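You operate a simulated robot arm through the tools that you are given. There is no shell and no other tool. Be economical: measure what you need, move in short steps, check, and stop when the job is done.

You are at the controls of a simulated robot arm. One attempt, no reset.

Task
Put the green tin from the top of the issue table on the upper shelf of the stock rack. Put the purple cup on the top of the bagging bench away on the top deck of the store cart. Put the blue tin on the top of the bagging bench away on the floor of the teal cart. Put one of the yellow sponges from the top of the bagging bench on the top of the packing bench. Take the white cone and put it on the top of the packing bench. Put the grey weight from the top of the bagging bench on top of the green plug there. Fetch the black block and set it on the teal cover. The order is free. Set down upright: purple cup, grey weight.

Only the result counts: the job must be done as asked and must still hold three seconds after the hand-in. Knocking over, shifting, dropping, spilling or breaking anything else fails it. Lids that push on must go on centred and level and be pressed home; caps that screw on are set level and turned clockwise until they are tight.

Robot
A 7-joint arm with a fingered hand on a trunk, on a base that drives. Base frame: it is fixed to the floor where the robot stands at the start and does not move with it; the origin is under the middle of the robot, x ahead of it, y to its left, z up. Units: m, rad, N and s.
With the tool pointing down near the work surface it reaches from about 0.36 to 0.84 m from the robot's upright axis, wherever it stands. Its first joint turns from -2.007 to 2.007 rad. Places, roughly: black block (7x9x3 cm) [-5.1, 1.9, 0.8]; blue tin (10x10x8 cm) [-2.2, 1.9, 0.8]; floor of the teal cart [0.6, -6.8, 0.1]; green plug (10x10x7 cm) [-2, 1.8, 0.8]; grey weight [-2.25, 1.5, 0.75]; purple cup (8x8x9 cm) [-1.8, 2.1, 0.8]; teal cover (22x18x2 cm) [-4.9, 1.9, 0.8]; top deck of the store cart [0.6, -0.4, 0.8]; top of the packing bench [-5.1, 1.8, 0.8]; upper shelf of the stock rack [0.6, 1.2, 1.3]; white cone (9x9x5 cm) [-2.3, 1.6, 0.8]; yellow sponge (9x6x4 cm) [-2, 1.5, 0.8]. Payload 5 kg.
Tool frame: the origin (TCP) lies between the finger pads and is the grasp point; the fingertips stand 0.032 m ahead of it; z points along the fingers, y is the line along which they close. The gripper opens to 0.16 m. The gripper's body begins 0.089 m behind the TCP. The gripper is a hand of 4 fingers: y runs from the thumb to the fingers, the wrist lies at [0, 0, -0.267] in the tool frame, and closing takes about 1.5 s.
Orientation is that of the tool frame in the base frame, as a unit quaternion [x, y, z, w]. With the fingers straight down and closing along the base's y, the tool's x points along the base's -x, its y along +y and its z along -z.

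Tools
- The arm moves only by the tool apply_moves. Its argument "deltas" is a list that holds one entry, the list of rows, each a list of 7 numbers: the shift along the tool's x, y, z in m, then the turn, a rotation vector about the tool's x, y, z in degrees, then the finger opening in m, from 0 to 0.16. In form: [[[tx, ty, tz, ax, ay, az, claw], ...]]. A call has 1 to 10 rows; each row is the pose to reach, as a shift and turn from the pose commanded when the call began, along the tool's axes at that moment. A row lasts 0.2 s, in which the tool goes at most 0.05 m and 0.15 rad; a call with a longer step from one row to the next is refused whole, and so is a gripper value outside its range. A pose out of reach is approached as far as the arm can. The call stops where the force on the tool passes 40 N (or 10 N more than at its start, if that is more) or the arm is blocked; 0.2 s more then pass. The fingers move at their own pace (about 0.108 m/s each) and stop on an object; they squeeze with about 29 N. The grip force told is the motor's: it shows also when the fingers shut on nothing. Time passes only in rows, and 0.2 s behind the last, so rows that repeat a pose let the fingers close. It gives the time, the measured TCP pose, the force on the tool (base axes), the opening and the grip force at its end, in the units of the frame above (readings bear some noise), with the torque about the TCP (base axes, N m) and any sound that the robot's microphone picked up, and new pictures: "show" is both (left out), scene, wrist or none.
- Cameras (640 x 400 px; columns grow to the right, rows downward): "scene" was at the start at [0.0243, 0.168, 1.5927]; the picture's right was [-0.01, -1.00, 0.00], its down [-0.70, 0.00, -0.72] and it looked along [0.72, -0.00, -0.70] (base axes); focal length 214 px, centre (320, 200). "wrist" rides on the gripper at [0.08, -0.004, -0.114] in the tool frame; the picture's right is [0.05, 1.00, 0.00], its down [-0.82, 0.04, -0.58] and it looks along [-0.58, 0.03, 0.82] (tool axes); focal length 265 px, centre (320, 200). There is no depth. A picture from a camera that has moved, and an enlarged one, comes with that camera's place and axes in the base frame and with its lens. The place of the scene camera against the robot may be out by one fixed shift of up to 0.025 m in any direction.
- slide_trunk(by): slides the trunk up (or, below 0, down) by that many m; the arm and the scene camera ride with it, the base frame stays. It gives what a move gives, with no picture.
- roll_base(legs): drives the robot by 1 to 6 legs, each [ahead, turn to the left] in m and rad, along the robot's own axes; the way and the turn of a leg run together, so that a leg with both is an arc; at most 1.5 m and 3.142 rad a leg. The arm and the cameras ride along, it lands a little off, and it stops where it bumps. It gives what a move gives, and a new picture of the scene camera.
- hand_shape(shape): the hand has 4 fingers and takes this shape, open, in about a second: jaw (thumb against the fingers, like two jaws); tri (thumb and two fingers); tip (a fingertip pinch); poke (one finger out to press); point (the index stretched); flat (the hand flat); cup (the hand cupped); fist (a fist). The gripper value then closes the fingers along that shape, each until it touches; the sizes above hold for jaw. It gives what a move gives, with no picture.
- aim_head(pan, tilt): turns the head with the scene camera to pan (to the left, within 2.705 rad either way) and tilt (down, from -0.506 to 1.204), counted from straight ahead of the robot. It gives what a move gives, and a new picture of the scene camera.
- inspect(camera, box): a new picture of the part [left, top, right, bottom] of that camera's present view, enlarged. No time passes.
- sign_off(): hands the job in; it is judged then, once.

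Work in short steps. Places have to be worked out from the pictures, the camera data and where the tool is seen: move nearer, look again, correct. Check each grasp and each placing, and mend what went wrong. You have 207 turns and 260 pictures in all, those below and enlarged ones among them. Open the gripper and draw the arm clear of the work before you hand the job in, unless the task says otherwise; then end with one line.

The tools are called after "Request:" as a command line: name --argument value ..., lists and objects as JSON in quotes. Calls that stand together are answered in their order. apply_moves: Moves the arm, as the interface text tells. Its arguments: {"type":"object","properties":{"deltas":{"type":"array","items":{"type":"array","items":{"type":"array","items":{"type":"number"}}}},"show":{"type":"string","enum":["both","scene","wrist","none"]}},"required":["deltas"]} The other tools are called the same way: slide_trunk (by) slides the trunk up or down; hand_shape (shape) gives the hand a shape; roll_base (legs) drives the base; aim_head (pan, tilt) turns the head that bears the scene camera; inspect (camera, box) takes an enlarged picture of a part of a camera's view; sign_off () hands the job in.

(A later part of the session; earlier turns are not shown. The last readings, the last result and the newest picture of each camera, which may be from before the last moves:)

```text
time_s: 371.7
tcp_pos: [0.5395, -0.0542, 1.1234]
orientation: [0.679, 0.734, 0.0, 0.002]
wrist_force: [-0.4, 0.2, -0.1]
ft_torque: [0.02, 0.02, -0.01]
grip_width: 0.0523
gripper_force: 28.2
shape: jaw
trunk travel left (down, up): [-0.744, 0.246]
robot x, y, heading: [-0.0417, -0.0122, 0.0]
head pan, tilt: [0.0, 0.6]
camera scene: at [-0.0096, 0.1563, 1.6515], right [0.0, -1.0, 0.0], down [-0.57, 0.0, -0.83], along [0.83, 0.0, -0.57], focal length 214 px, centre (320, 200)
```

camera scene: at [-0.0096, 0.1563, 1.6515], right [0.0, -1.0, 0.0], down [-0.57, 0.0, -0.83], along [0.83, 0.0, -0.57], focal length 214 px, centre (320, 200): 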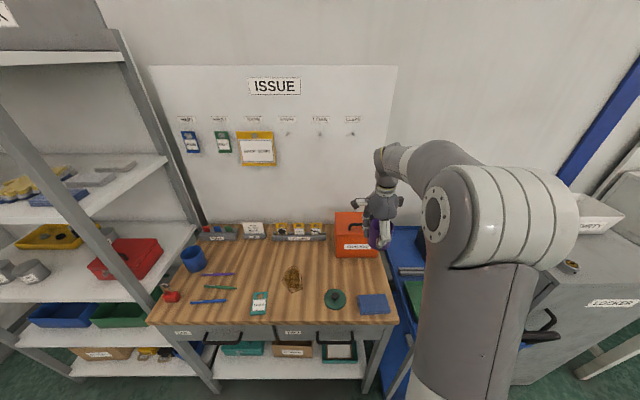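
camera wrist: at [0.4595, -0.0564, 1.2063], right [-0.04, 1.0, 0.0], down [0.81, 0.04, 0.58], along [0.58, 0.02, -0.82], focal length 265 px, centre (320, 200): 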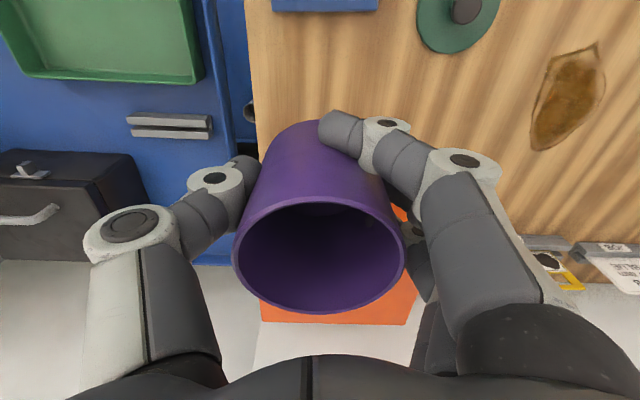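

Now shift the base sideways so the cart's free patch is in reach.

Request:
roll_base --legs '[[-0.18, 0], [0, -0.8], [0.24, 0], [0, 0.8]]'

Request:
inspect --camera "wrist" --box '[0, 0, 640, 400]'

Request:
inspect --camera "scene" --box '[300, 150, 460, 350]'

```text
time_s: 378.8
tcp_pos: [0.5262, -0.2219, 1.123]
orientation: [0.676, 0.737, 0.0, 0.001]
wrist_force: [-0.3, 1.1, -1.4]
ft_torque: [0.0, -0.04, 0.03]
grip_width: 0.0518
gripper_force: 29.1
shape: jaw
trunk travel left (down, up): [-0.744, 0.246]
robot x, y, heading: [-0.055, -0.1806, 0.003]
head pan, tilt: [0.0, 0.6]
camera scene: at [-0.025, -0.0146, 1.6515], right [0.0, -1.0, 0.0], down [-0.56, 0.0, -0.83], along [0.83, 0.0, -0.56], focal length 214 px, centre (320, 200)
```

scene: 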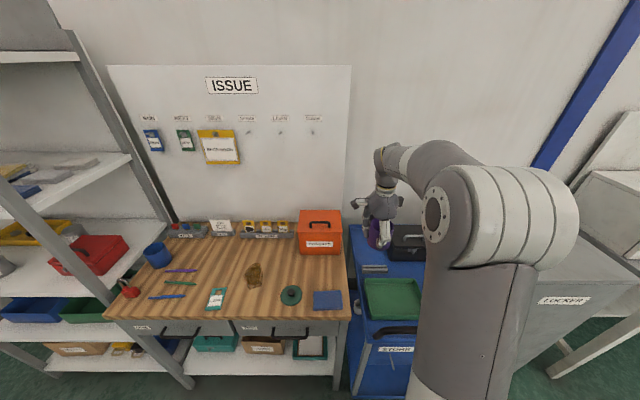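

```text
1.00 times, centred on (320, 200) of wrist (not enlarged: the box is as wide or as high as the picture)
camera zoom: at [0.5151, -0.1404, 1.2365], right [0.99, 0.14, 0.0], down [0.11, -0.81, 0.58], along [0.08, -0.57, -0.82], focal length 265 px, centre (320, 200)
```

zoom: 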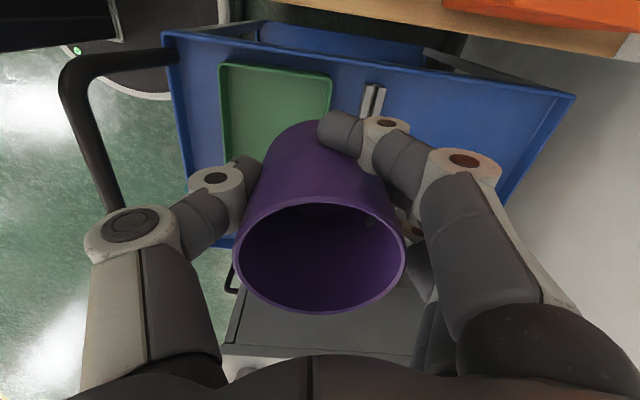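

```text
2.00 times, centred on (380, 250) of scene
camera zoom: at [-0.025, -0.0146, 1.6515], right [0.0, -1.0, 0.0], down [-0.56, 0.0, -0.83], along [0.83, 0.0, -0.56], focal length 429 px, centre (200, 100)
```

zoom: 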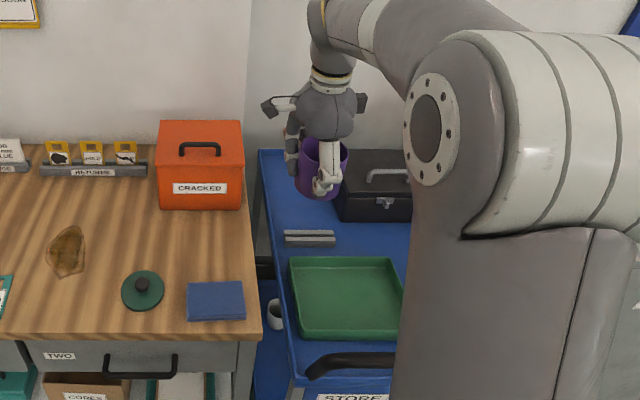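

The free patch on the deck is centred about (0.715, -0.285). Move above it.

Request:
apply_moves --deltas '[[[-0.016, 0.037, 0, 0, 0, 0, 0.04], [-0.032, 0.073, 0, 0, 0, 0, 0.04], [-0.048, 0.11, 0, 0, 0, 0, 0.04], [-0.064, 0.147, 0, 0, 0, 0, 0.04], [-0.079, 0.183, 0.02, 0, 0, 0, 0.04], [-0.079, 0.183, 0.06, 0, 0, 0, 0.04], [-0.079, 0.183, 0.1, 0, 0, 0, 0.04], [-0.079, 0.183, 0.1, 0, 0, 0, 0.04]]]' --show "both"

Request:
inspect --camera "scene" --box '[330, 180, 450, 290]'

```text
time_s: 380.6
tcp_pos: [0.7148, -0.2843, 1.0234]
orientation: [0.676, 0.737, 0.0, 0.001]
wrist_force: [-1.3, -0.6, -0.8]
ft_torque: [0.02, -0.01, 0.02]
grip_width: 0.0518
gripper_force: 28.8
shape: jaw
trunk travel left (down, up): [-0.744, 0.246]
robot x, y, heading: [-0.0559, -0.1851, 0.003]
head pan, tilt: [0.0, 0.6]
camera scene: at [-0.025, -0.0149, 1.6515], right [0.0, -1.0, 0.0], down [-0.57, 0.0, -0.82], along [0.82, 0.0, -0.57], focal length 214 px, centre (320, 200)
camera wrist: at [0.7038, -0.2039, 1.1365], right [0.99, 0.14, 0.0], down [0.11, -0.81, 0.58], along [0.08, -0.57, -0.82], focal length 265 px, centre (320, 200)
```

scene: 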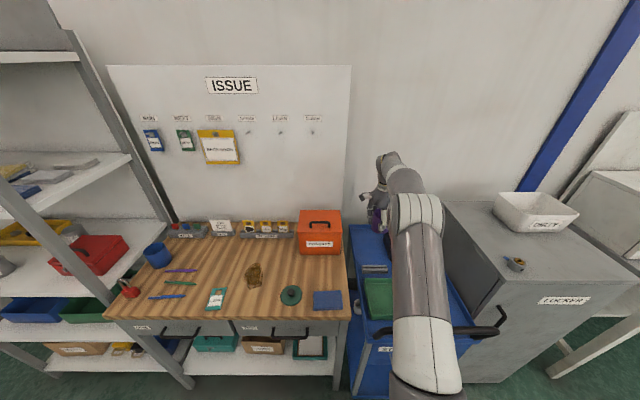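
wrist: 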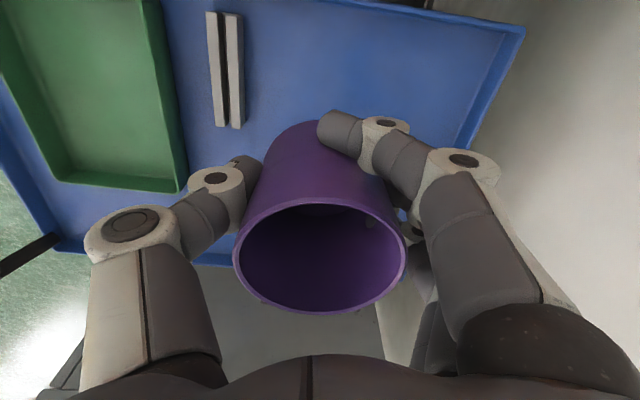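

```text
3.64 times, centred on (390, 235) of scene
camera zoom: at [-0.025, -0.0149, 1.6515], right [0.0, -1.0, 0.0], down [-0.57, 0.0, -0.82], along [0.82, 0.0, -0.57], focal length 780 px, centre (66, 73)
```

zoom: 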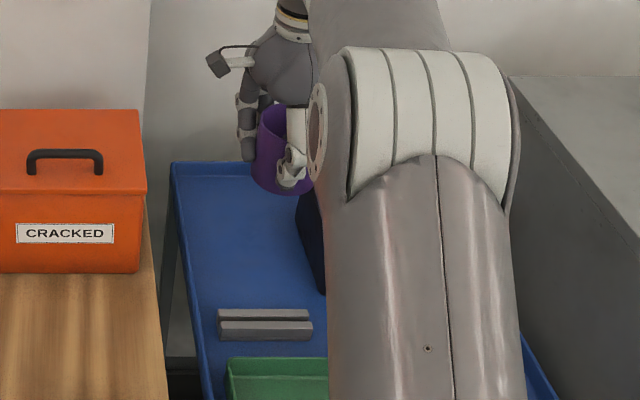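

Clear on all sides (bar, box and rim each ≥4 cm). Lower.

Request:
apply_moves --deltas '[[[0.01, 0, 0.03, 0, 0, 0, 0.04], [0.01, 0, 0.06, 0, 0, 0, 0.04], [0.01, 0, 0.09, 0, 0, 0, 0.04], [0.01, 0, 0.12, 0, 0, 0, 0.04], [0.01, 0, 0.14, 0, 0, 0, 0.04]]]' --show "wrist"

Request:
inspect --camera "scene" --box '[330, 180, 450, 290]'

```text
time_s: 381.8
tcp_pos: [0.7153, -0.2739, 0.884]
orientation: [0.676, 0.737, 0.0, 0.002]
wrist_force: [-0.5, 0.2, -0.2]
ft_torque: [0.05, -0.01, -0.03]
grip_width: 0.0515
gripper_force: 29.2
shape: jaw
trunk travel left (down, up): [-0.744, 0.246]
robot x, y, heading: [-0.0576, -0.1826, 0.009]
head pan, tilt: [0.0, 0.6]
camera wrist: at [0.7042, -0.194, 0.9965], right [0.99, 0.14, 0.0], down [0.11, -0.81, 0.58], along [0.08, -0.57, -0.82], focal length 265 px, centre (320, 200)
```

wrist: 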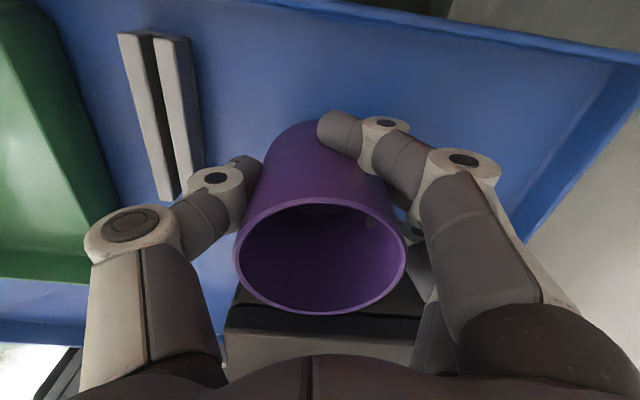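

```text
3.64 times, centred on (390, 235) of scene
camera zoom: at [-0.0246, -0.015, 1.6515], right [0.0, -1.0, 0.0], down [-0.57, 0.0, -0.82], along [0.82, 0.0, -0.57], focal length 780 px, centre (66, 73)
```

zoom: 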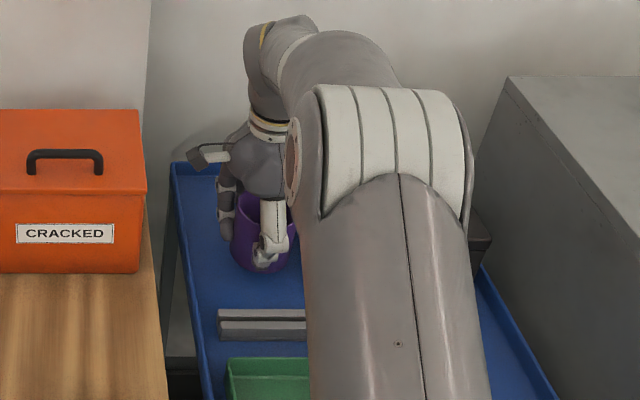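

Continue down gently.

Request:
apply_moves --deltas '[[[0, 0, 0.006, 0, 0, 0, 0.04], [0, 0, 0.012, 0, 0, 0, 0.04], [0, 0, 0.018, 0, 0, 0, 0.04], [0, 0, 0.022, 0, 0, 0, 0.04]]]' --show "none"

```text
time_s: 382.8
tcp_pos: [0.715, -0.2738, 0.8609]
orientation: [0.676, 0.737, 0.0, 0.001]
wrist_force: [0.2, -0.2, -1.4]
ft_torque: [0.01, -0.03, 0.01]
grip_width: 0.0517
gripper_force: 29.7
shape: jaw
trunk travel left (down, up): [-0.744, 0.246]
robot x, y, heading: [-0.0559, -0.1818, 0.001]
head pan, tilt: [0.0, 0.6]
```

Request:
apply_moves --deltas '[[[0, 0, 0.003, 0, 0, 0, 0.04], [0, 0, 0.006, 0, 0, 0, 0.04], [0, 0, 0.009, 0, 0, 0, 0.04], [0, 0, 0.012, 0, 0, 0, 0.04]]]' --show "wrist"

```text
time_s: 383.8
tcp_pos: [0.7151, -0.2746, 0.8513]
orientation: [0.676, 0.736, 0.002, 0.002]
wrist_force: [-3.3, 0.9, 14.7]
ft_torque: [-0.12, 0.05, -0.02]
grip_width: 0.0519
gripper_force: 28.8
shape: jaw
trunk travel left (down, up): [-0.744, 0.246]
robot x, y, heading: [-0.0546, -0.1866, -0.001]
head pan, tilt: [0.0, 0.6]
camera wrist: at [0.7037, -0.194, 0.9657], right [0.99, 0.14, 0.01], down [0.11, -0.81, 0.58], along [0.08, -0.57, -0.81], focal length 265 px, centre (320, 200)
```

wrist: 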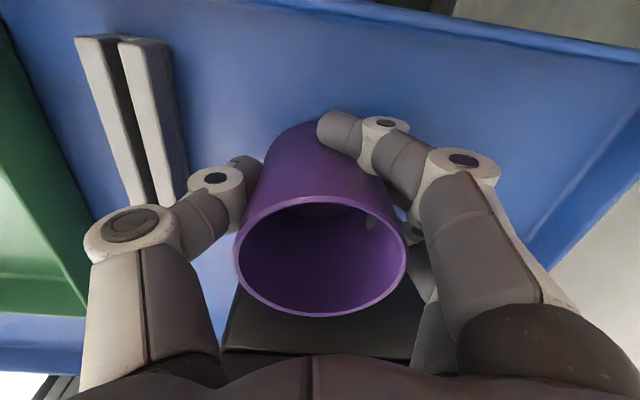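

Contact. Open only a little (the bar is near the thumb) and check.

Request:
apply_moves --deltas '[[[0, 0, -0.002, 0, 0, 0, 0.058], [0, 0, -0.002, 0, 0, 0, 0.064], [0, 0, -0.002, 0, 0, 0, 0.07], [0, 0, -0.002, 0, 0, 0, 0.074], [0, 0, -0.002, 0, 0, 0, 0.074]]]' --show "wrist"

```text
time_s: 385.0
tcp_pos: [0.7155, -0.2747, 0.8514]
orientation: [0.676, 0.736, 0.0, 0.001]
wrist_force: [-0.3, 0.2, -0.8]
ft_torque: [-0.01, -0.03, 0.0]
grip_width: 0.0732
gripper_force: 0.1
shape: jaw
trunk travel left (down, up): [-0.744, 0.246]
robot x, y, heading: [-0.0554, -0.183, 0.006]
head pan, tilt: [0.0, 0.6]
camera wrist: at [0.7041, -0.1946, 0.9649], right [0.99, 0.14, 0.0], down [0.11, -0.81, 0.58], along [0.08, -0.57, -0.82], focal length 265 px, centre (320, 200)
```

wrist: 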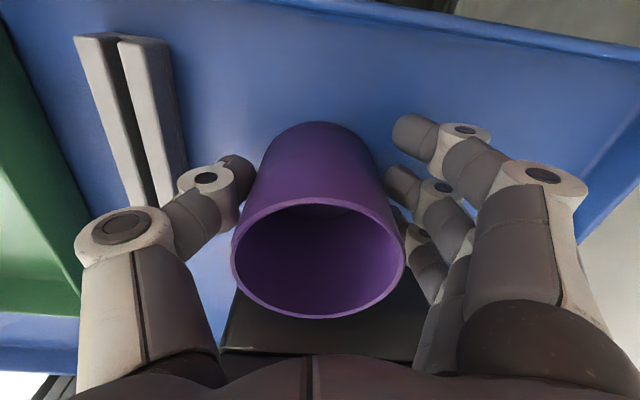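

Free. Lift straight up slowly.

Request:
apply_moves --deltas '[[[0, 0, -0.002, 0, 0, 0, 0.08], [0, 0, -0.012, 0, 0, 0, 0.08], [0, 0, -0.03, 0, 0, 0, 0.08], [0, 0, -0.06, 0, 0, 0, 0.08], [0, 0, -0.1, 0, 0, 0, 0.08], [0, 0, -0.14, 0, 0, 0, 0.08], [0, 0, -0.18, 0, 0, 0, 0.08]]]' --show "both"

```text
time_s: 386.6
tcp_pos: [0.7139, -0.2746, 1.0313]
orientation: [0.676, 0.737, 0.0, 0.001]
wrist_force: [0.1, -0.2, -0.2]
ft_torque: [0.0, -0.03, -0.02]
grip_width: 0.0794
gripper_force: 0.1
shape: jaw
trunk travel left (down, up): [-0.744, 0.246]
robot x, y, heading: [-0.0543, -0.184, -0.002]
head pan, tilt: [0.0, 0.6]
camera scene: at [-0.0255, -0.0149, 1.6515], right [0.0, -1.0, 0.0], down [-0.56, 0.0, -0.83], along [0.83, 0.0, -0.56], focal length 214 px, centre (320, 200)
camera wrist: at [0.7034, -0.1934, 1.1445], right [0.99, 0.14, 0.0], down [0.11, -0.81, 0.58], along [0.08, -0.57, -0.82], focal length 265 px, centre (320, 200)
```

scene: 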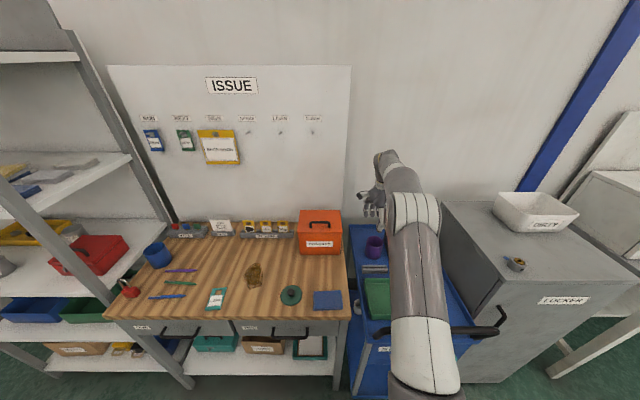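
wrist: 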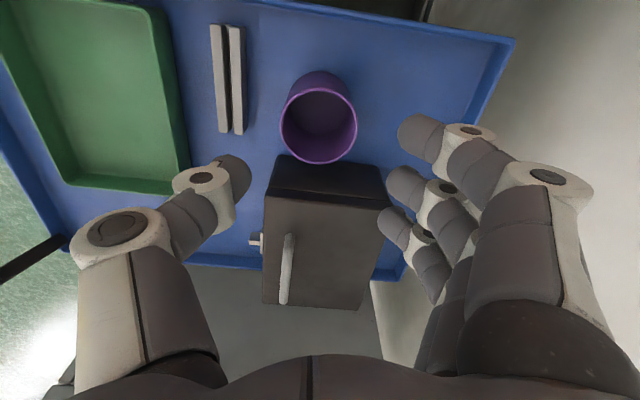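

The cup is on the cart deck. Retract the hand, turn it back, and head to the bagging bench for the blue tin.

Request:
apply_moves --deltas '[[[0, 0, -0.04, 0, 0, -4, 0.1], [0, -0.02, -0.08, 0, 0, -10, 0.12], [0, -0.05, -0.11, 0, 0, -18, 0.14], [0, -0.08, -0.12, 0, 0, -26, 0.16], [0, -0.11, -0.12, 0, 0, -34, 0.16], [0, -0.14, -0.12, 0, 0, -42, 0.16], [0, -0.17, -0.12, 0, 0, -50, 0.16], [0, -0.2, -0.12, 0, 0, -58, 0.16], [0, -0.2, -0.12, 0, 0, -66, 0.16], [0, -0.2, -0.12, 0, 0, -74, 0.16]]]' --show "none"

Request:
roll_base --legs '[[-0.5, 0], [0, 2.97], [1.5, 0], [0.15, 0], [0, -1.4]]'

Request:
aim_head --pan 0.0 --tilt 0.7

```text
time_s: 388.8
tcp_pos: [0.5154, -0.2917, 1.151]
orientation: [0.094, 0.996, -0.002, 0.001]
wrist_force: [-0.5, -0.2, 0.5]
ft_torque: [0.0, 0.01, 0.01]
grip_width: 0.1598
gripper_force: 0.0
shape: jaw
trunk travel left (down, up): [-0.744, 0.246]
robot x, y, heading: [-0.054, -0.1837, 0.007]
head pan, tilt: [0.0, 0.6]
```

```text
time_s: 410.2
tcp_pos: [-2.0876, 0.6523, 1.1512]
orientation: [-0.642, 0.767, 0.0, 0.001]
wrist_force: [0.2, 0.1, -0.4]
ft_torque: [0.01, 0.06, -0.02]
grip_width: 0.1598
gripper_force: 0.0
shape: jaw
trunk travel left (down, up): [-0.744, 0.246]
robot x, y, heading: [-2.1905, 0.0806, 1.591]
head pan, tilt: [0.0, 0.6]
camera scene: at [-2.3413, 0.1182, 1.6515], right [1.0, 0.02, 0.0], down [0.01, -0.56, -0.83], along [-0.02, 0.82, -0.56], focal length 214 px, centre (320, 200)
```

scene: 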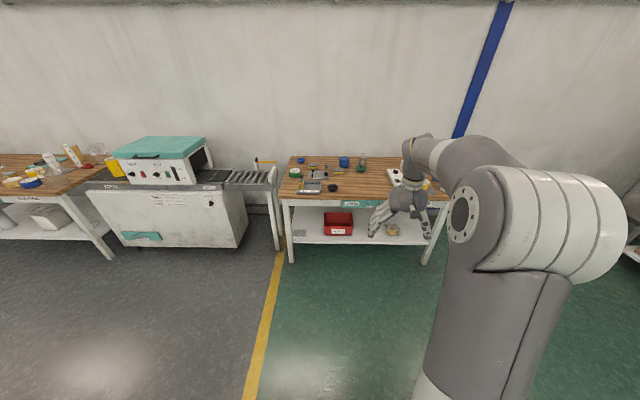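

```text
time_s: 410.8
tcp_pos: [-2.0886, 0.653, 1.1511]
orientation: [-0.642, 0.766, 0.0, 0.002]
wrist_force: [-0.2, 0.4, -0.1]
ft_torque: [-0.01, 0.0, 0.0]
grip_width: 0.1599
gripper_force: 0.1
shape: jaw
trunk travel left (down, up): [-0.744, 0.246]
robot x, y, heading: [-2.1883, 0.0804, 1.587]
head pan, tilt: [0.0, 0.7]
camera scene: at [-2.3415, 0.1148, 1.6429], right [1.0, 0.02, 0.0], down [0.01, -0.64, -0.77], along [-0.02, 0.77, -0.64], focal length 214 px, centre (320, 200)
```

scene: 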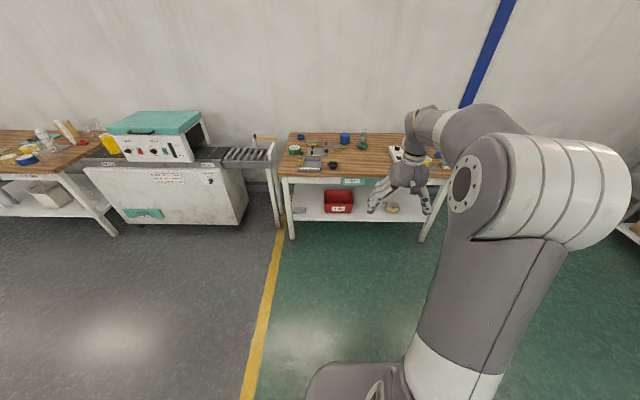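

Drive up to the bench.

Request:
roll_base --legs '[[0.92, -0.016]]'

Request:
inspect --camera "wrist" --box '[0, 0, 640, 400]'

```text
time_s: 415.6
tcp_pos: [-2.0982, 1.5605, 1.1532]
orientation: [-0.639, 0.769, 0.0, 0.001]
wrist_force: [-0.6, 0.5, 0.8]
ft_torque: [-0.05, -0.01, 0.0]
grip_width: 0.1598
gripper_force: 0.0
shape: jaw
trunk travel left (down, up): [-0.744, 0.246]
robot x, y, heading: [-2.2027, 0.9901, 1.583]
head pan, tilt: [0.0, 0.7]
camera scene: at [-2.3563, 1.0248, 1.6429], right [1.0, 0.01, 0.0], down [0.01, -0.64, -0.76], along [-0.01, 0.76, -0.64], focal length 214 px, centre (320, 200)
```

scene: 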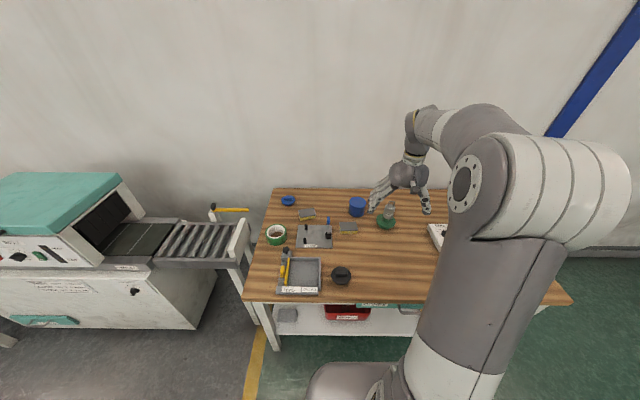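

```text
1.00 times, centred on (320, 200) of wrist (not enlarged: the box is as wide or as high as the picture)
camera zoom: at [-2.1091, 1.4817, 1.2649], right [-0.99, 0.13, 0.0], down [0.11, 0.81, 0.58], along [0.08, 0.57, -0.82], focal length 265 px, centre (320, 200)
```

zoom: 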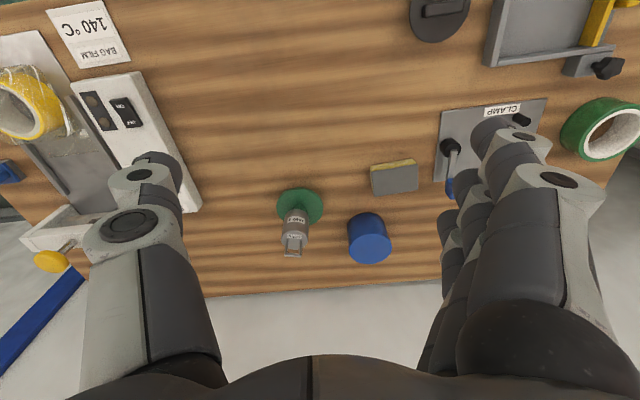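

The blue tin is at about (-2.160, 1.902). Move toward it with a slight yaw away from the weight.

Request:
apply_moves --deltas '[[[-0.025, 0.016, 0, 0, 0, -4, 0.16], [-0.05, 0.032, 0.0, 0, 0, -8, 0.16], [-0.075, 0.048, 0.02, 0, 0, -12, 0.16], [-0.1, 0.065, 0.04, 0, 0, -17, 0.16], [-0.127, 0.082, 0.06, 0, 0, -21, 0.16], [-0.127, 0.082, 0.06, 0, 0, -21, 0.16]]]' --show "none"

Request:
apply_moves --deltas '[[[-0.03, 0, 0, 0, -6, 0, 0.16], [-0.06, 0, 0, 0, -12, 0, 0.16], [-0.09, 0, 0.01, 0, -18, 0, 0.16], [-0.12, 0, 0.03, 0, -24, 0, 0.16], [-0.15, 0, 0.06, 0, -30, 0, 0.16], [-0.15, 0, 0.08, 0, -30, 0, 0.16], [-0.15, 0, 0.08, 0, -30, 0, 0.16]]]' --show "both"

```text
time_s: 417.0
tcp_pos: [-2.1554, 1.7024, 1.0909]
orientation: [0.769, -0.639, 0.0, -0.001]
wrist_force: [-0.6, 0.3, -0.2]
ft_torque: [0.0, 0.0, 0.02]
grip_width: 0.1599
gripper_force: 0.0
shape: jaw
trunk travel left (down, up): [-0.744, 0.246]
robot x, y, heading: [-2.2002, 0.9898, 1.586]
head pan, tilt: [0.0, 0.7]
```

```text
time_s: 418.6
tcp_pos: [-2.183, 1.8491, 1.0136]
orientation: [0.742, -0.618, -0.2, -0.166]
wrist_force: [-0.3, 1.2, 0.4]
ft_torque: [0.01, 0.01, 0.01]
grip_width: 0.1599
gripper_force: 0.1
shape: jaw
trunk travel left (down, up): [-0.744, 0.246]
robot x, y, heading: [-2.1996, 0.9913, 1.581]
head pan, tilt: [0.0, 0.7]
camera scene: at [-2.3563, 1.0243, 1.6429], right [1.0, 0.01, 0.0], down [0.01, -0.64, -0.76], along [-0.01, 0.76, -0.64], focal length 214 px, centre (320, 200)
camera wrist: at [-2.1558, 1.7255, 1.0708], right [-0.97, -0.22, -0.03], down [-0.12, 0.4, 0.91], along [-0.19, 0.89, -0.42], focal length 265 px, centre (320, 200)
```

scene: 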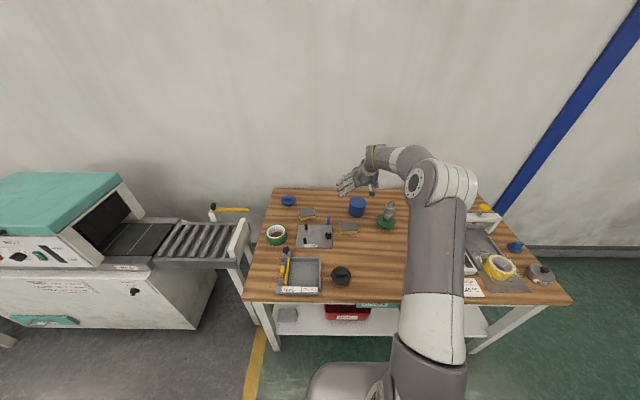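
wrist: 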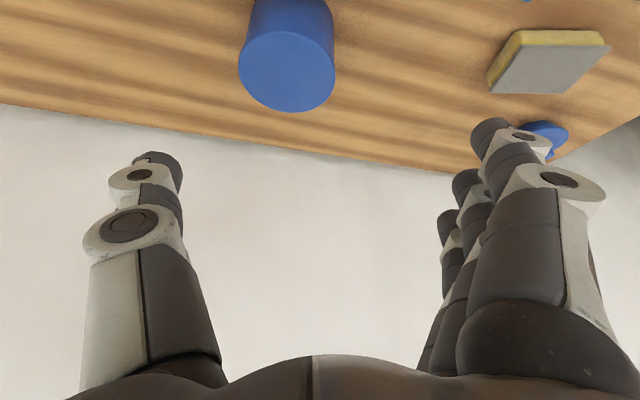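

Tin refined to (-2.159, 1.904). Align above it, then descend around it.

Request:
apply_moves --deltas '[[[-0.022, -0.017, 0.012, 0, 0, 0, 0.16], [-0.043, -0.0336, 0.025, 0, 0, 0, 0.16], [-0.023, -0.0336, 0.06, 0, 0, 0, 0.16], [-0.003, -0.0336, 0.094, 0, 0, 0, 0.16], [0.007, -0.0336, 0.112, 0, 0, 0, 0.16], [0.007, -0.0336, 0.112, 0, 0, 0, 0.16]]]' --show "wrist"

Request:
inspect --camera "scene" --box '[310, 150, 430, 250]'

```text
time_s: 420.0
tcp_pos: [-2.1594, 1.9035, 0.9117]
orientation: [0.742, -0.618, -0.198, -0.167]
wrist_force: [-0.5, -0.2, -0.5]
ft_torque: [0.0, -0.02, -0.03]
grip_width: 0.1598
gripper_force: 0.1
shape: jaw
trunk travel left (down, up): [-0.744, 0.246]
robot x, y, heading: [-2.1987, 0.9856, 1.583]
head pan, tilt: [0.0, 0.7]
camera wrist: at [-2.1317, 1.7801, 0.9695], right [-0.97, -0.22, -0.03], down [-0.12, 0.4, 0.91], along [-0.19, 0.89, -0.42], focal length 265 px, centre (320, 200)
```

wrist: 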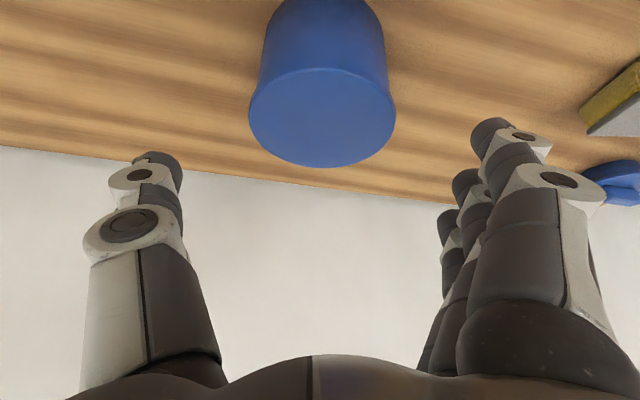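

```text
4.00 times, centred on (370, 200) of scene
camera zoom: at [-2.3563, 1.0243, 1.6429], right [1.0, 0.01, 0.0], down [0.01, -0.64, -0.76], along [-0.01, 0.76, -0.64], focal length 858 px, centre (120, 200)
```

zoom: 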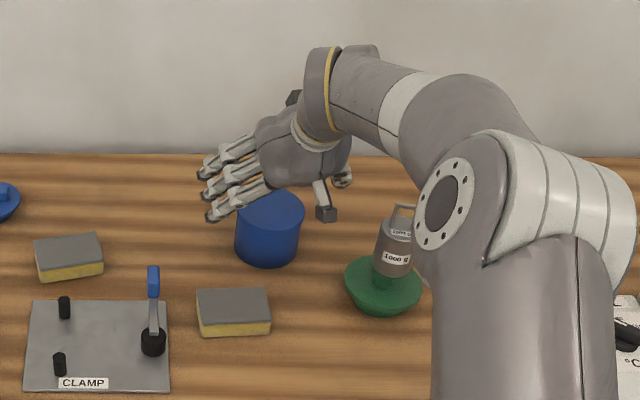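

Aligned, and the weight is clear of the elbow. Descend the remaining 7 cm.

Request:
apply_moves --deltas '[[[0.012, 0, 0.021, 0, 0, 0, 0.15], [0.022, 0, 0.038, 0, 0, 0, 0.15], [0.03, 0, 0.052, 0, 0, 0, 0.15], [0.0365, 0, 0.063, 0, 0, 0, 0.15], [0.0365, 0, 0.063, 0, 0, 0, 0.15]]]' --show "wrist"

Request:
inspect --camera "scene" --box '[310, 150, 430, 250]'

```text
time_s: 421.2
tcp_pos: [-2.1576, 1.9028, 0.8399]
orientation: [0.742, -0.618, -0.199, -0.168]
wrist_force: [1.0, -0.4, 0.0]
ft_torque: [0.01, -0.02, 0.01]
grip_width: 0.1503
gripper_force: 0.1
shape: jaw
trunk travel left (down, up): [-0.744, 0.246]
robot x, y, heading: [-2.2021, 0.9896, 1.58]
head pan, tilt: [0.0, 0.7]
camera wrist: at [-2.1315, 1.7809, 0.8973], right [-0.97, -0.22, -0.03], down [-0.12, 0.4, 0.91], along [-0.19, 0.89, -0.42], focal length 265 px, centre (320, 200)
```

wrist: 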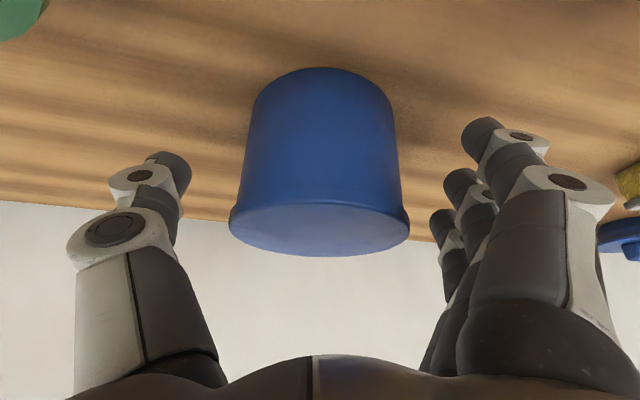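

```text
4.00 times, centred on (370, 200) of scene
camera zoom: at [-2.3563, 1.0244, 1.6429], right [1.0, 0.01, 0.0], down [0.01, -0.64, -0.76], along [-0.01, 0.76, -0.64], focal length 858 px, centre (120, 200)
```

zoom: 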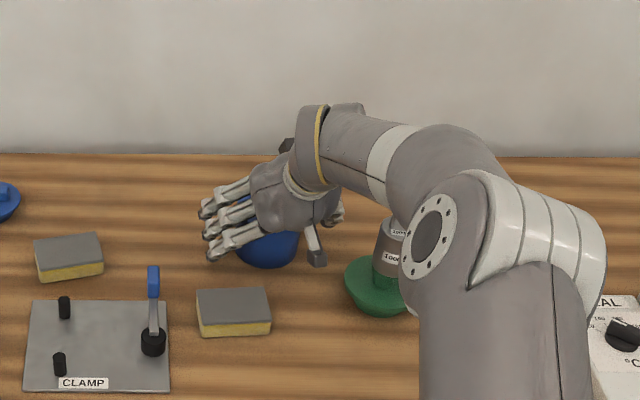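

Close on the tin.

Request:
apply_moves --deltas '[[[0, 0, 0, 0, 0, 0, 0.12], [0, 0, 0, 0, 0, 0, 0.09], [0, 0, 0, 0, 0, 0, 0.06], [0, 0, 0, 0, 0, 0, 0.06], [0, 0, 0, 0, 0, 0, 0.06], [0, 0, 0, 0, 0, 0, 0.06]]]' --show "wrist"

```text
time_s: 422.6
tcp_pos: [-2.1568, 1.9039, 0.8396]
orientation: [0.742, -0.618, -0.198, -0.167]
wrist_force: [-1.3, 0.3, 0.4]
ft_torque: [-0.05, -0.01, 0.04]
grip_width: 0.0788
gripper_force: 28.7
shape: jaw
trunk travel left (down, up): [-0.744, 0.246]
robot x, y, heading: [-2.2019, 0.988, 1.588]
head pan, tilt: [0.0, 0.7]
camera wrist: at [-2.1315, 1.7808, 0.8972], right [-0.97, -0.22, -0.03], down [-0.12, 0.4, 0.91], along [-0.19, 0.89, -0.42], focal length 265 px, centre (320, 200)
```

wrist: 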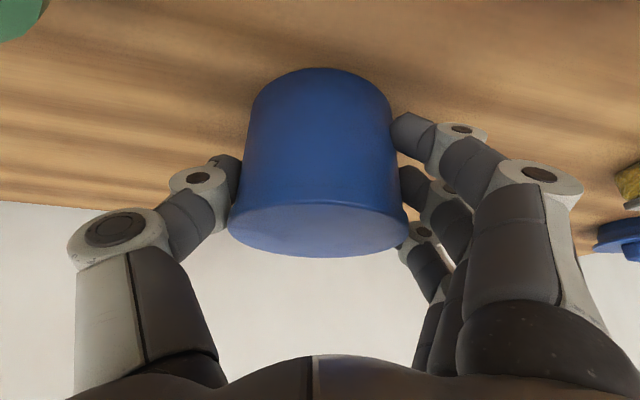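

Tin gripped. Raise with the trunk, back away and look toward the teal cart.

Request:
slide_trunk --by 0.24

Request:
roll_base --legs '[[-0.9, 0], [0, -1.58]]'

Request:
aim_head --pan -1.2 --tilt 0.2

```text
time_s: 425.1
tcp_pos: [-2.1579, 1.9044, 1.0793]
orientation: [0.742, -0.618, -0.199, -0.166]
wrist_force: [-0.2, -0.6, -1.0]
ft_torque: [-0.02, -0.01, -0.02]
grip_width: 0.0788
gripper_force: 29.3
shape: jaw
trunk travel left (down, up): [-0.984, 0.006]
robot x, y, heading: [-2.2026, 0.9888, 1.582]
head pan, tilt: [0.0, 0.7]
```

```text
time_s: 433.7
tcp_pos: [-1.2739, 0.0443, 1.0786]
orientation: [-0.085, 0.962, 0.022, 0.259]
wrist_force: [0.3, -0.3, -1.1]
ft_torque: [0.01, 0.02, -0.01]
grip_width: 0.0786
gripper_force: 28.6
shape: jaw
trunk travel left (down, up): [-0.984, 0.006]
robot x, y, heading: [-2.1902, 0.0948, 0.012]
head pan, tilt: [0.0, 0.7]
camera scene: at [-2.1616, 0.2612, 1.8829], right [0.01, -1.0, 0.0], down [-0.64, 0.0, -0.76], along [0.76, 0.0, -0.64], focal length 214 px, centre (320, 200)
```

scene: 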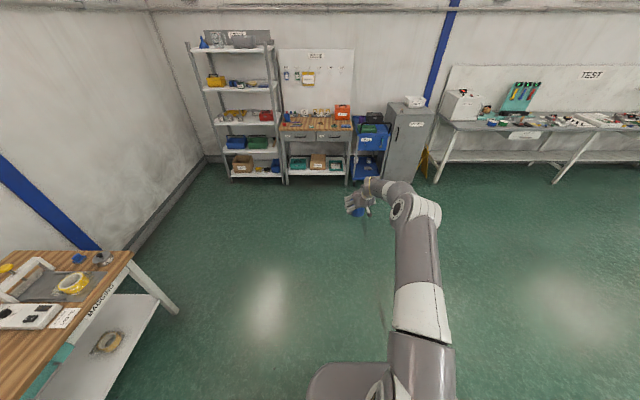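

```text
time_s: 435.1
tcp_pos: [-1.2731, 0.0428, 1.0778]
orientation: [-0.084, 0.962, 0.023, 0.259]
wrist_force: [0.2, -0.2, -1.2]
ft_torque: [0.01, 0.0, -0.02]
grip_width: 0.0786
gripper_force: 28.8
shape: jaw
trunk travel left (down, up): [-0.984, 0.006]
robot x, y, heading: [-2.1897, 0.0926, 0.009]
head pan, tilt: [-1.201, 0.201]
camera scene: at [-2.2122, 0.1745, 1.9283], right [-0.93, -0.37, 0.0], down [-0.07, 0.19, -0.98], along [0.36, -0.91, -0.2], focal length 214 px, centre (320, 200)
```

scene: 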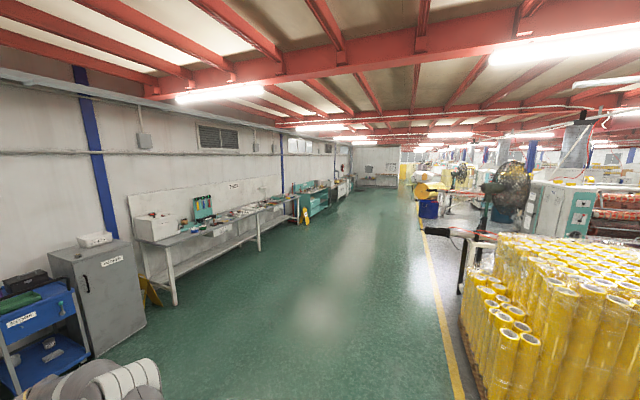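

The aisle toward −y is clear. Enlarge the far part.

Request:
inspect --camera "scene" --box '[270, 140, 430, 240]'

```text
4.00 times, centred on (350, 190) of scene
camera zoom: at [-2.2122, 0.1745, 1.9283], right [-0.93, -0.37, 0.0], down [-0.07, 0.19, -0.98], along [0.36, -0.91, -0.2], focal length 858 px, centre (200, 240)
```

zoom: 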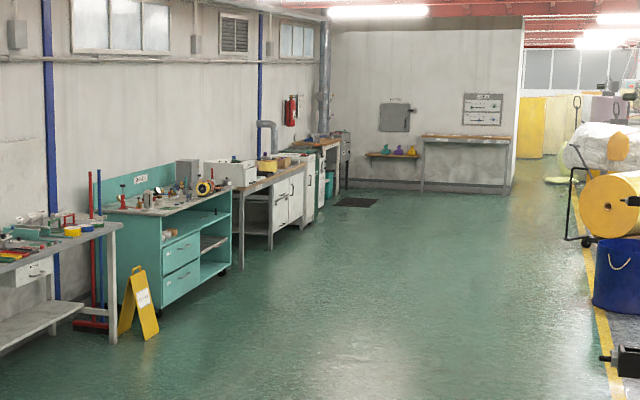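

The teal cart looks to be the teal cabinet on castors around (0.5, -5.8…-7.2), with an open compartment at the bottom right. Drive down the aisle toward it.

Request:
roll_base --legs '[[0, -1.39], [1.5, 0], [1.5, 0], [1.5, 0], [1.5, 0]]'

Request:
aim_head --pan 0.5 --tilt 0.35

```text
time_s: 467.0
tcp_pos: [-1.0161, -6.7279, 1.0796]
orientation: [0.556, 0.79, -0.15, 0.211]
wrist_force: [-0.1, 0.0, -0.6]
ft_torque: [-0.02, -0.02, 0.0]
grip_width: 0.0779
gripper_force: 29.1
shape: jaw
trunk travel left (down, up): [-0.984, 0.006]
robot x, y, heading: [-1.1205, -5.8152, -1.396]
head pan, tilt: [-1.201, 0.201]
camera scene: at [-1.0557, -5.7681, 1.9283], right [-0.52, 0.86, 0.0], down [0.17, 0.1, -0.98], along [-0.84, -0.51, -0.2], focal length 214 px, centre (320, 200)
```

scene: 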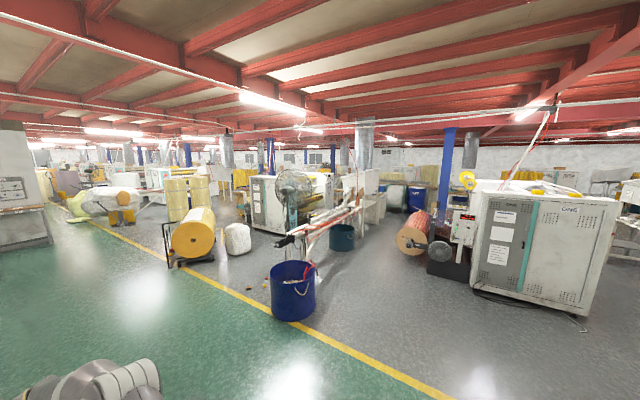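

```text
time_s: 468.7
tcp_pos: [-1.0154, -6.727, 1.0797]
orientation: [0.555, 0.791, -0.149, 0.212]
wrist_force: [0.1, -0.2, -0.8]
ft_torque: [0.0, -0.01, 0.02]
grip_width: 0.0782
gripper_force: 28.4
shape: jaw
trunk travel left (down, up): [-0.984, 0.006]
robot x, y, heading: [-1.1202, -5.8156, -1.397]
head pan, tilt: [0.499, 0.351]
camera scene: at [-0.918, -5.7922, 1.9143], right [-0.78, -0.62, 0.0], down [-0.21, 0.27, -0.94], along [0.59, -0.73, -0.34], focal length 214 px, centre (320, 200)
```

scene: 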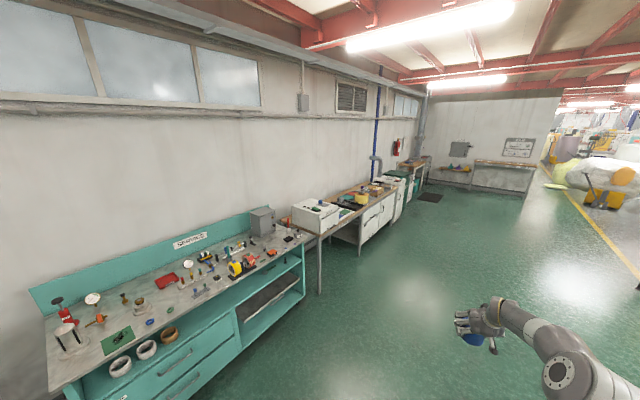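

Enlarge the open compartment.

Request:
inspect --camera "scene" --box '[180, 210, 340, 370]'

```text
2.50 times, centred on (260, 290) of scene
camera zoom: at [-0.918, -5.7922, 1.9143], right [-0.78, -0.62, 0.0], down [-0.21, 0.27, -0.94], along [0.59, -0.73, -0.34], focal length 536 px, centre (470, -25)
```

zoom: 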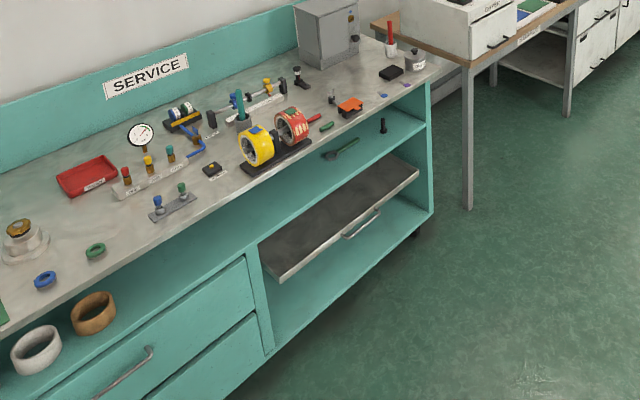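

A pull-out tray hangs above the cart floor. Drive in front of this bay and face it.

Request:
roll_base --legs '[[0.97, 0], [0, 1.4]]'

Request:
aim_head --pan 0.0 --tilt 0.75

```text
time_s: 477.2
tcp_pos: [-0.0469, -6.8276, 1.0792]
orientation: [-0.077, 0.963, 0.018, 0.259]
wrist_force: [-0.1, -0.1, -0.1]
ft_torque: [-0.05, -0.01, -0.01]
grip_width: 0.0779
gripper_force: 29.3
shape: jaw
trunk travel left (down, up): [-0.984, 0.006]
robot x, y, heading: [-0.9597, -6.7645, -0.008]
head pan, tilt: [0.499, 0.351]
camera scene: at [-0.9341, -6.5516, 1.9142], right [0.47, -0.88, 0.0], down [-0.3, -0.16, -0.94], along [0.83, 0.44, -0.34], focal length 214 px, centre (320, 200)
```

scene: 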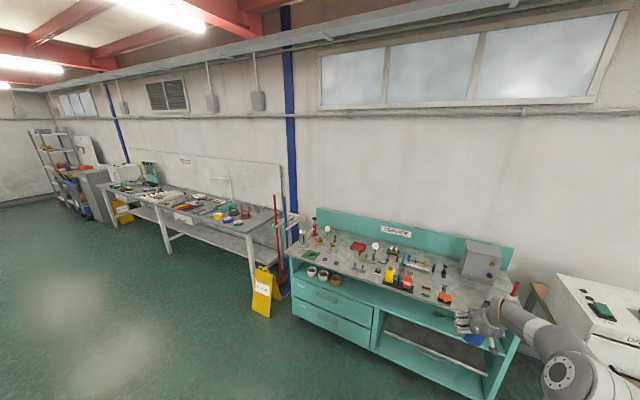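

```text
time_s: 478.1
tcp_pos: [-0.0455, -6.8274, 1.0795]
orientation: [-0.077, 0.963, 0.019, 0.259]
wrist_force: [0.7, 0.9, -0.7]
ft_torque: [0.0, -0.02, -0.03]
grip_width: 0.0781
gripper_force: 29.0
shape: jaw
trunk travel left (down, up): [-0.984, 0.006]
robot x, y, heading: [-0.9606, -6.7634, -0.007]
head pan, tilt: [0.0, 0.75]
camera scene: at [-0.9334, -6.5965, 1.8787], right [-0.01, -1.0, 0.0], down [-0.68, 0.01, -0.73], along [0.73, -0.01, -0.68], focal length 214 px, centre (320, 200)
```

scene: 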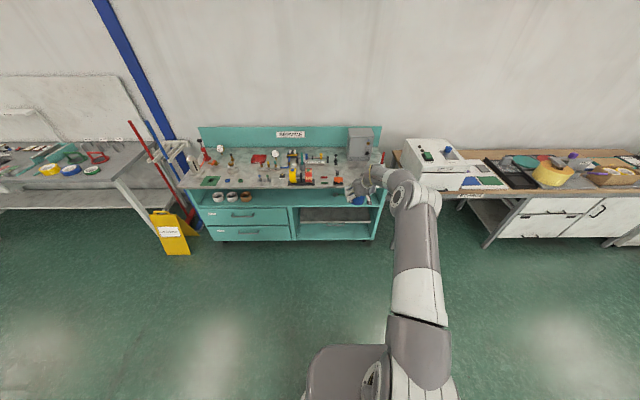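

Lower the trunk by 0.78 m to look into the bay (the hand stays in free space in front).

Request:
slide_trunk --by -0.78

Request:
aim_head --pan 0.0 --tilt 0.5

Request:
inspect --camera "scene" --box '[180, 100, 400, 280]'

Request:
inspect --camera "wrist" --box '[0, 0, 640, 400]'

```text
refused: -0.78 is not a number from -0.4 to 0.4
```

```text
time_s: 478.9
tcp_pos: [-0.0473, -6.8284, 1.0794]
orientation: [-0.078, 0.962, 0.021, 0.259]
wrist_force: [-0.1, -0.1, -0.3]
ft_torque: [0.02, -0.02, -0.02]
grip_width: 0.0781
gripper_force: 29.1
shape: jaw
trunk travel left (down, up): [-0.984, 0.006]
robot x, y, heading: [-0.9599, -6.7685, -0.01]
head pan, tilt: [0.0, 0.499]
camera scene: at [-0.9254, -6.5967, 1.9005], right [-0.01, -1.0, 0.0], down [-0.48, 0.0, -0.88], along [0.88, -0.01, -0.48], focal length 214 px, centre (320, 200)
```

scene: 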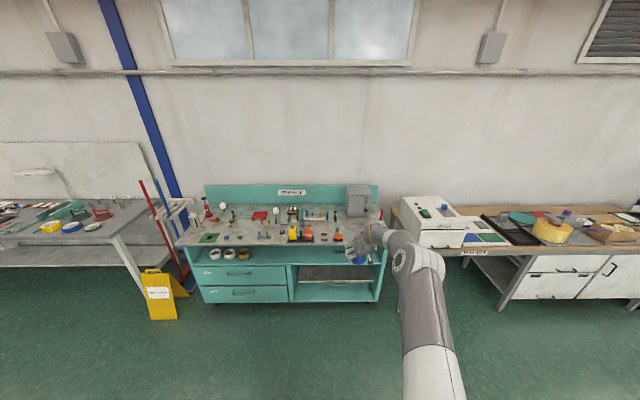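

```text
2.22 times, centred on (290, 190) of scene
camera zoom: at [-0.9254, -6.5967, 1.9005], right [-0.01, -1.0, 0.0], down [-0.48, 0.0, -0.88], along [0.88, -0.01, -0.48], focal length 477 px, centre (387, 222)
```

zoom: 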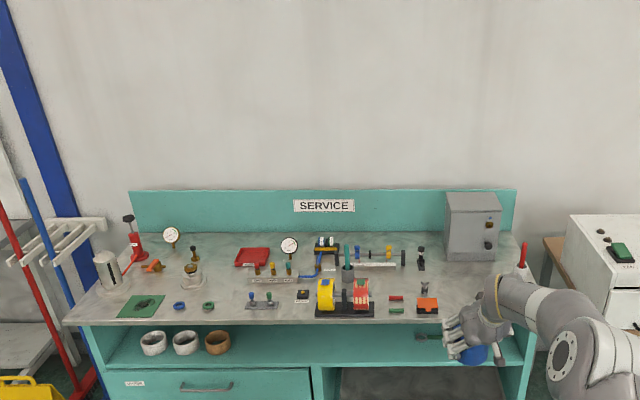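

```text
1.00 times, centred on (320, 200) of wrist (not enlarged: the box is as wide or as high as the picture)
camera zoom: at [-0.1709, -6.8514, 1.1372], right [-0.2, 0.98, -0.03], down [0.4, 0.11, 0.91], along [0.89, 0.17, -0.42], focal length 265 px, centre (320, 200)
```

zoom: 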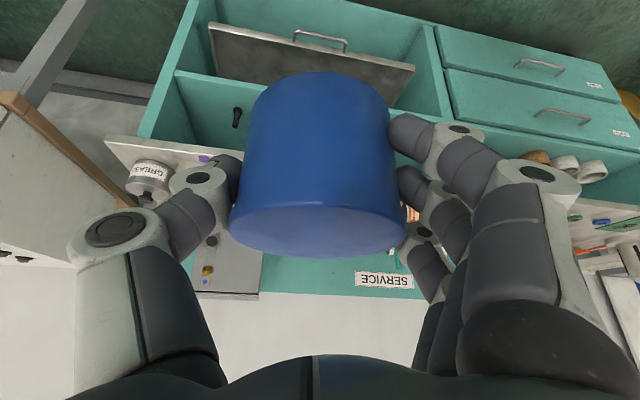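

Slide in two parts.

Request:
slide_trunk --by -0.4

Request:
slide_trunk --by -0.36

Request:
aim_head --pan 0.0 --tilt 0.4

Request:
inspect --camera "scene" --box '[240, 130, 440, 290]'

Request:
inspect --camera "wrist" --box '[0, 0, 640, 400]'

```text
time_s: 482.7
tcp_pos: [-0.0473, -6.8287, 0.6785]
orientation: [-0.076, 0.963, 0.019, 0.259]
wrist_force: [-0.3, 0.8, -0.5]
ft_torque: [0.02, 0.02, -0.01]
grip_width: 0.078
gripper_force: 29.0
shape: jaw
trunk travel left (down, up): [-0.584, 0.406]
robot x, y, heading: [-0.9639, -6.7691, -0.011]
head pan, tilt: [0.0, 0.499]
```

```text
time_s: 486.2
tcp_pos: [-0.047, -6.8276, 0.3196]
orientation: [-0.077, 0.962, 0.019, 0.259]
wrist_force: [0.5, -0.4, -0.4]
ft_torque: [-0.02, 0.03, -0.01]
grip_width: 0.078
gripper_force: 28.8
shape: jaw
trunk travel left (down, up): [-0.224, 0.766]
robot x, y, heading: [-0.9594, -6.7624, -0.012]
head pan, tilt: [0.0, 0.499]
```

```text
time_s: 486.9
tcp_pos: [-0.0467, -6.8276, 0.3196]
orientation: [-0.078, 0.962, 0.021, 0.259]
wrist_force: [-0.4, -0.3, -0.5]
ft_torque: [0.0, -0.03, 0.04]
grip_width: 0.0779
gripper_force: 28.8
shape: jaw
trunk travel left (down, up): [-0.224, 0.766]
robot x, y, heading: [-0.959, -6.7668, -0.014]
head pan, tilt: [0.0, 0.4]
camera scene: at [-0.9238, -6.5967, 1.1497], right [-0.01, -1.0, 0.0], down [-0.39, 0.0, -0.92], along [0.92, -0.01, -0.39], focal length 214 px, centre (320, 200)
```

scene: 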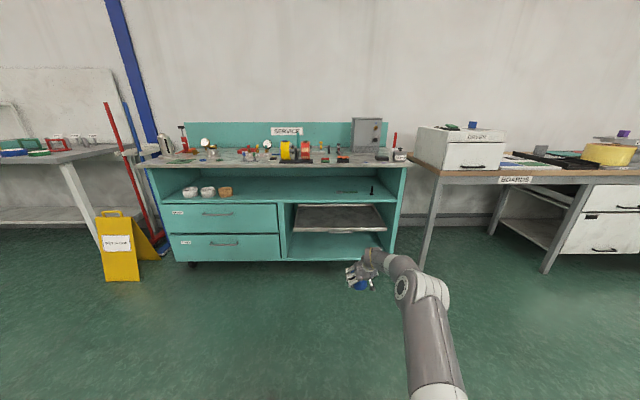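

```text
2.50 times, centred on (340, 210) of scene
camera zoom: at [-0.9238, -6.5967, 1.1497], right [-0.01, -1.0, 0.0], down [-0.39, 0.0, -0.92], along [0.92, -0.01, -0.39], focal length 536 px, centre (270, 175)
```

zoom: 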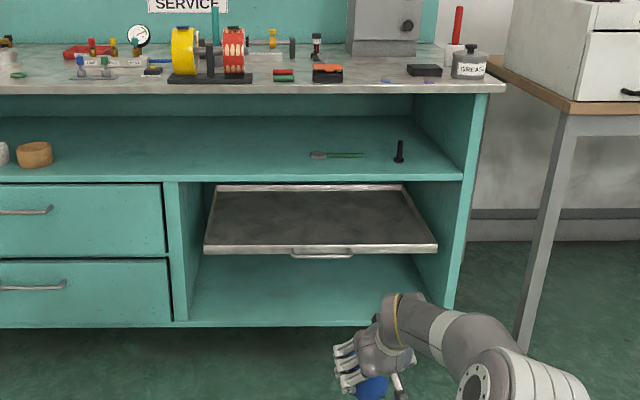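

```text
1.00 times, centred on (320, 200) of wrist (not enlarged: the box is as wide or as high as the picture)
camera zoom: at [-0.171, -6.8514, 0.3772], right [-0.2, 0.98, -0.03], down [0.4, 0.11, 0.91], along [0.89, 0.17, -0.42], focal length 265 px, centre (320, 200)
```

zoom: 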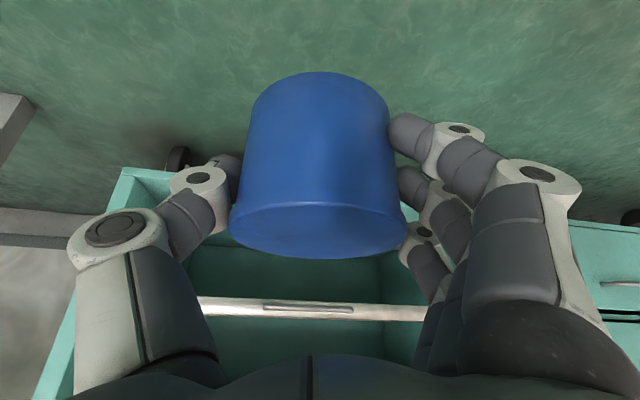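

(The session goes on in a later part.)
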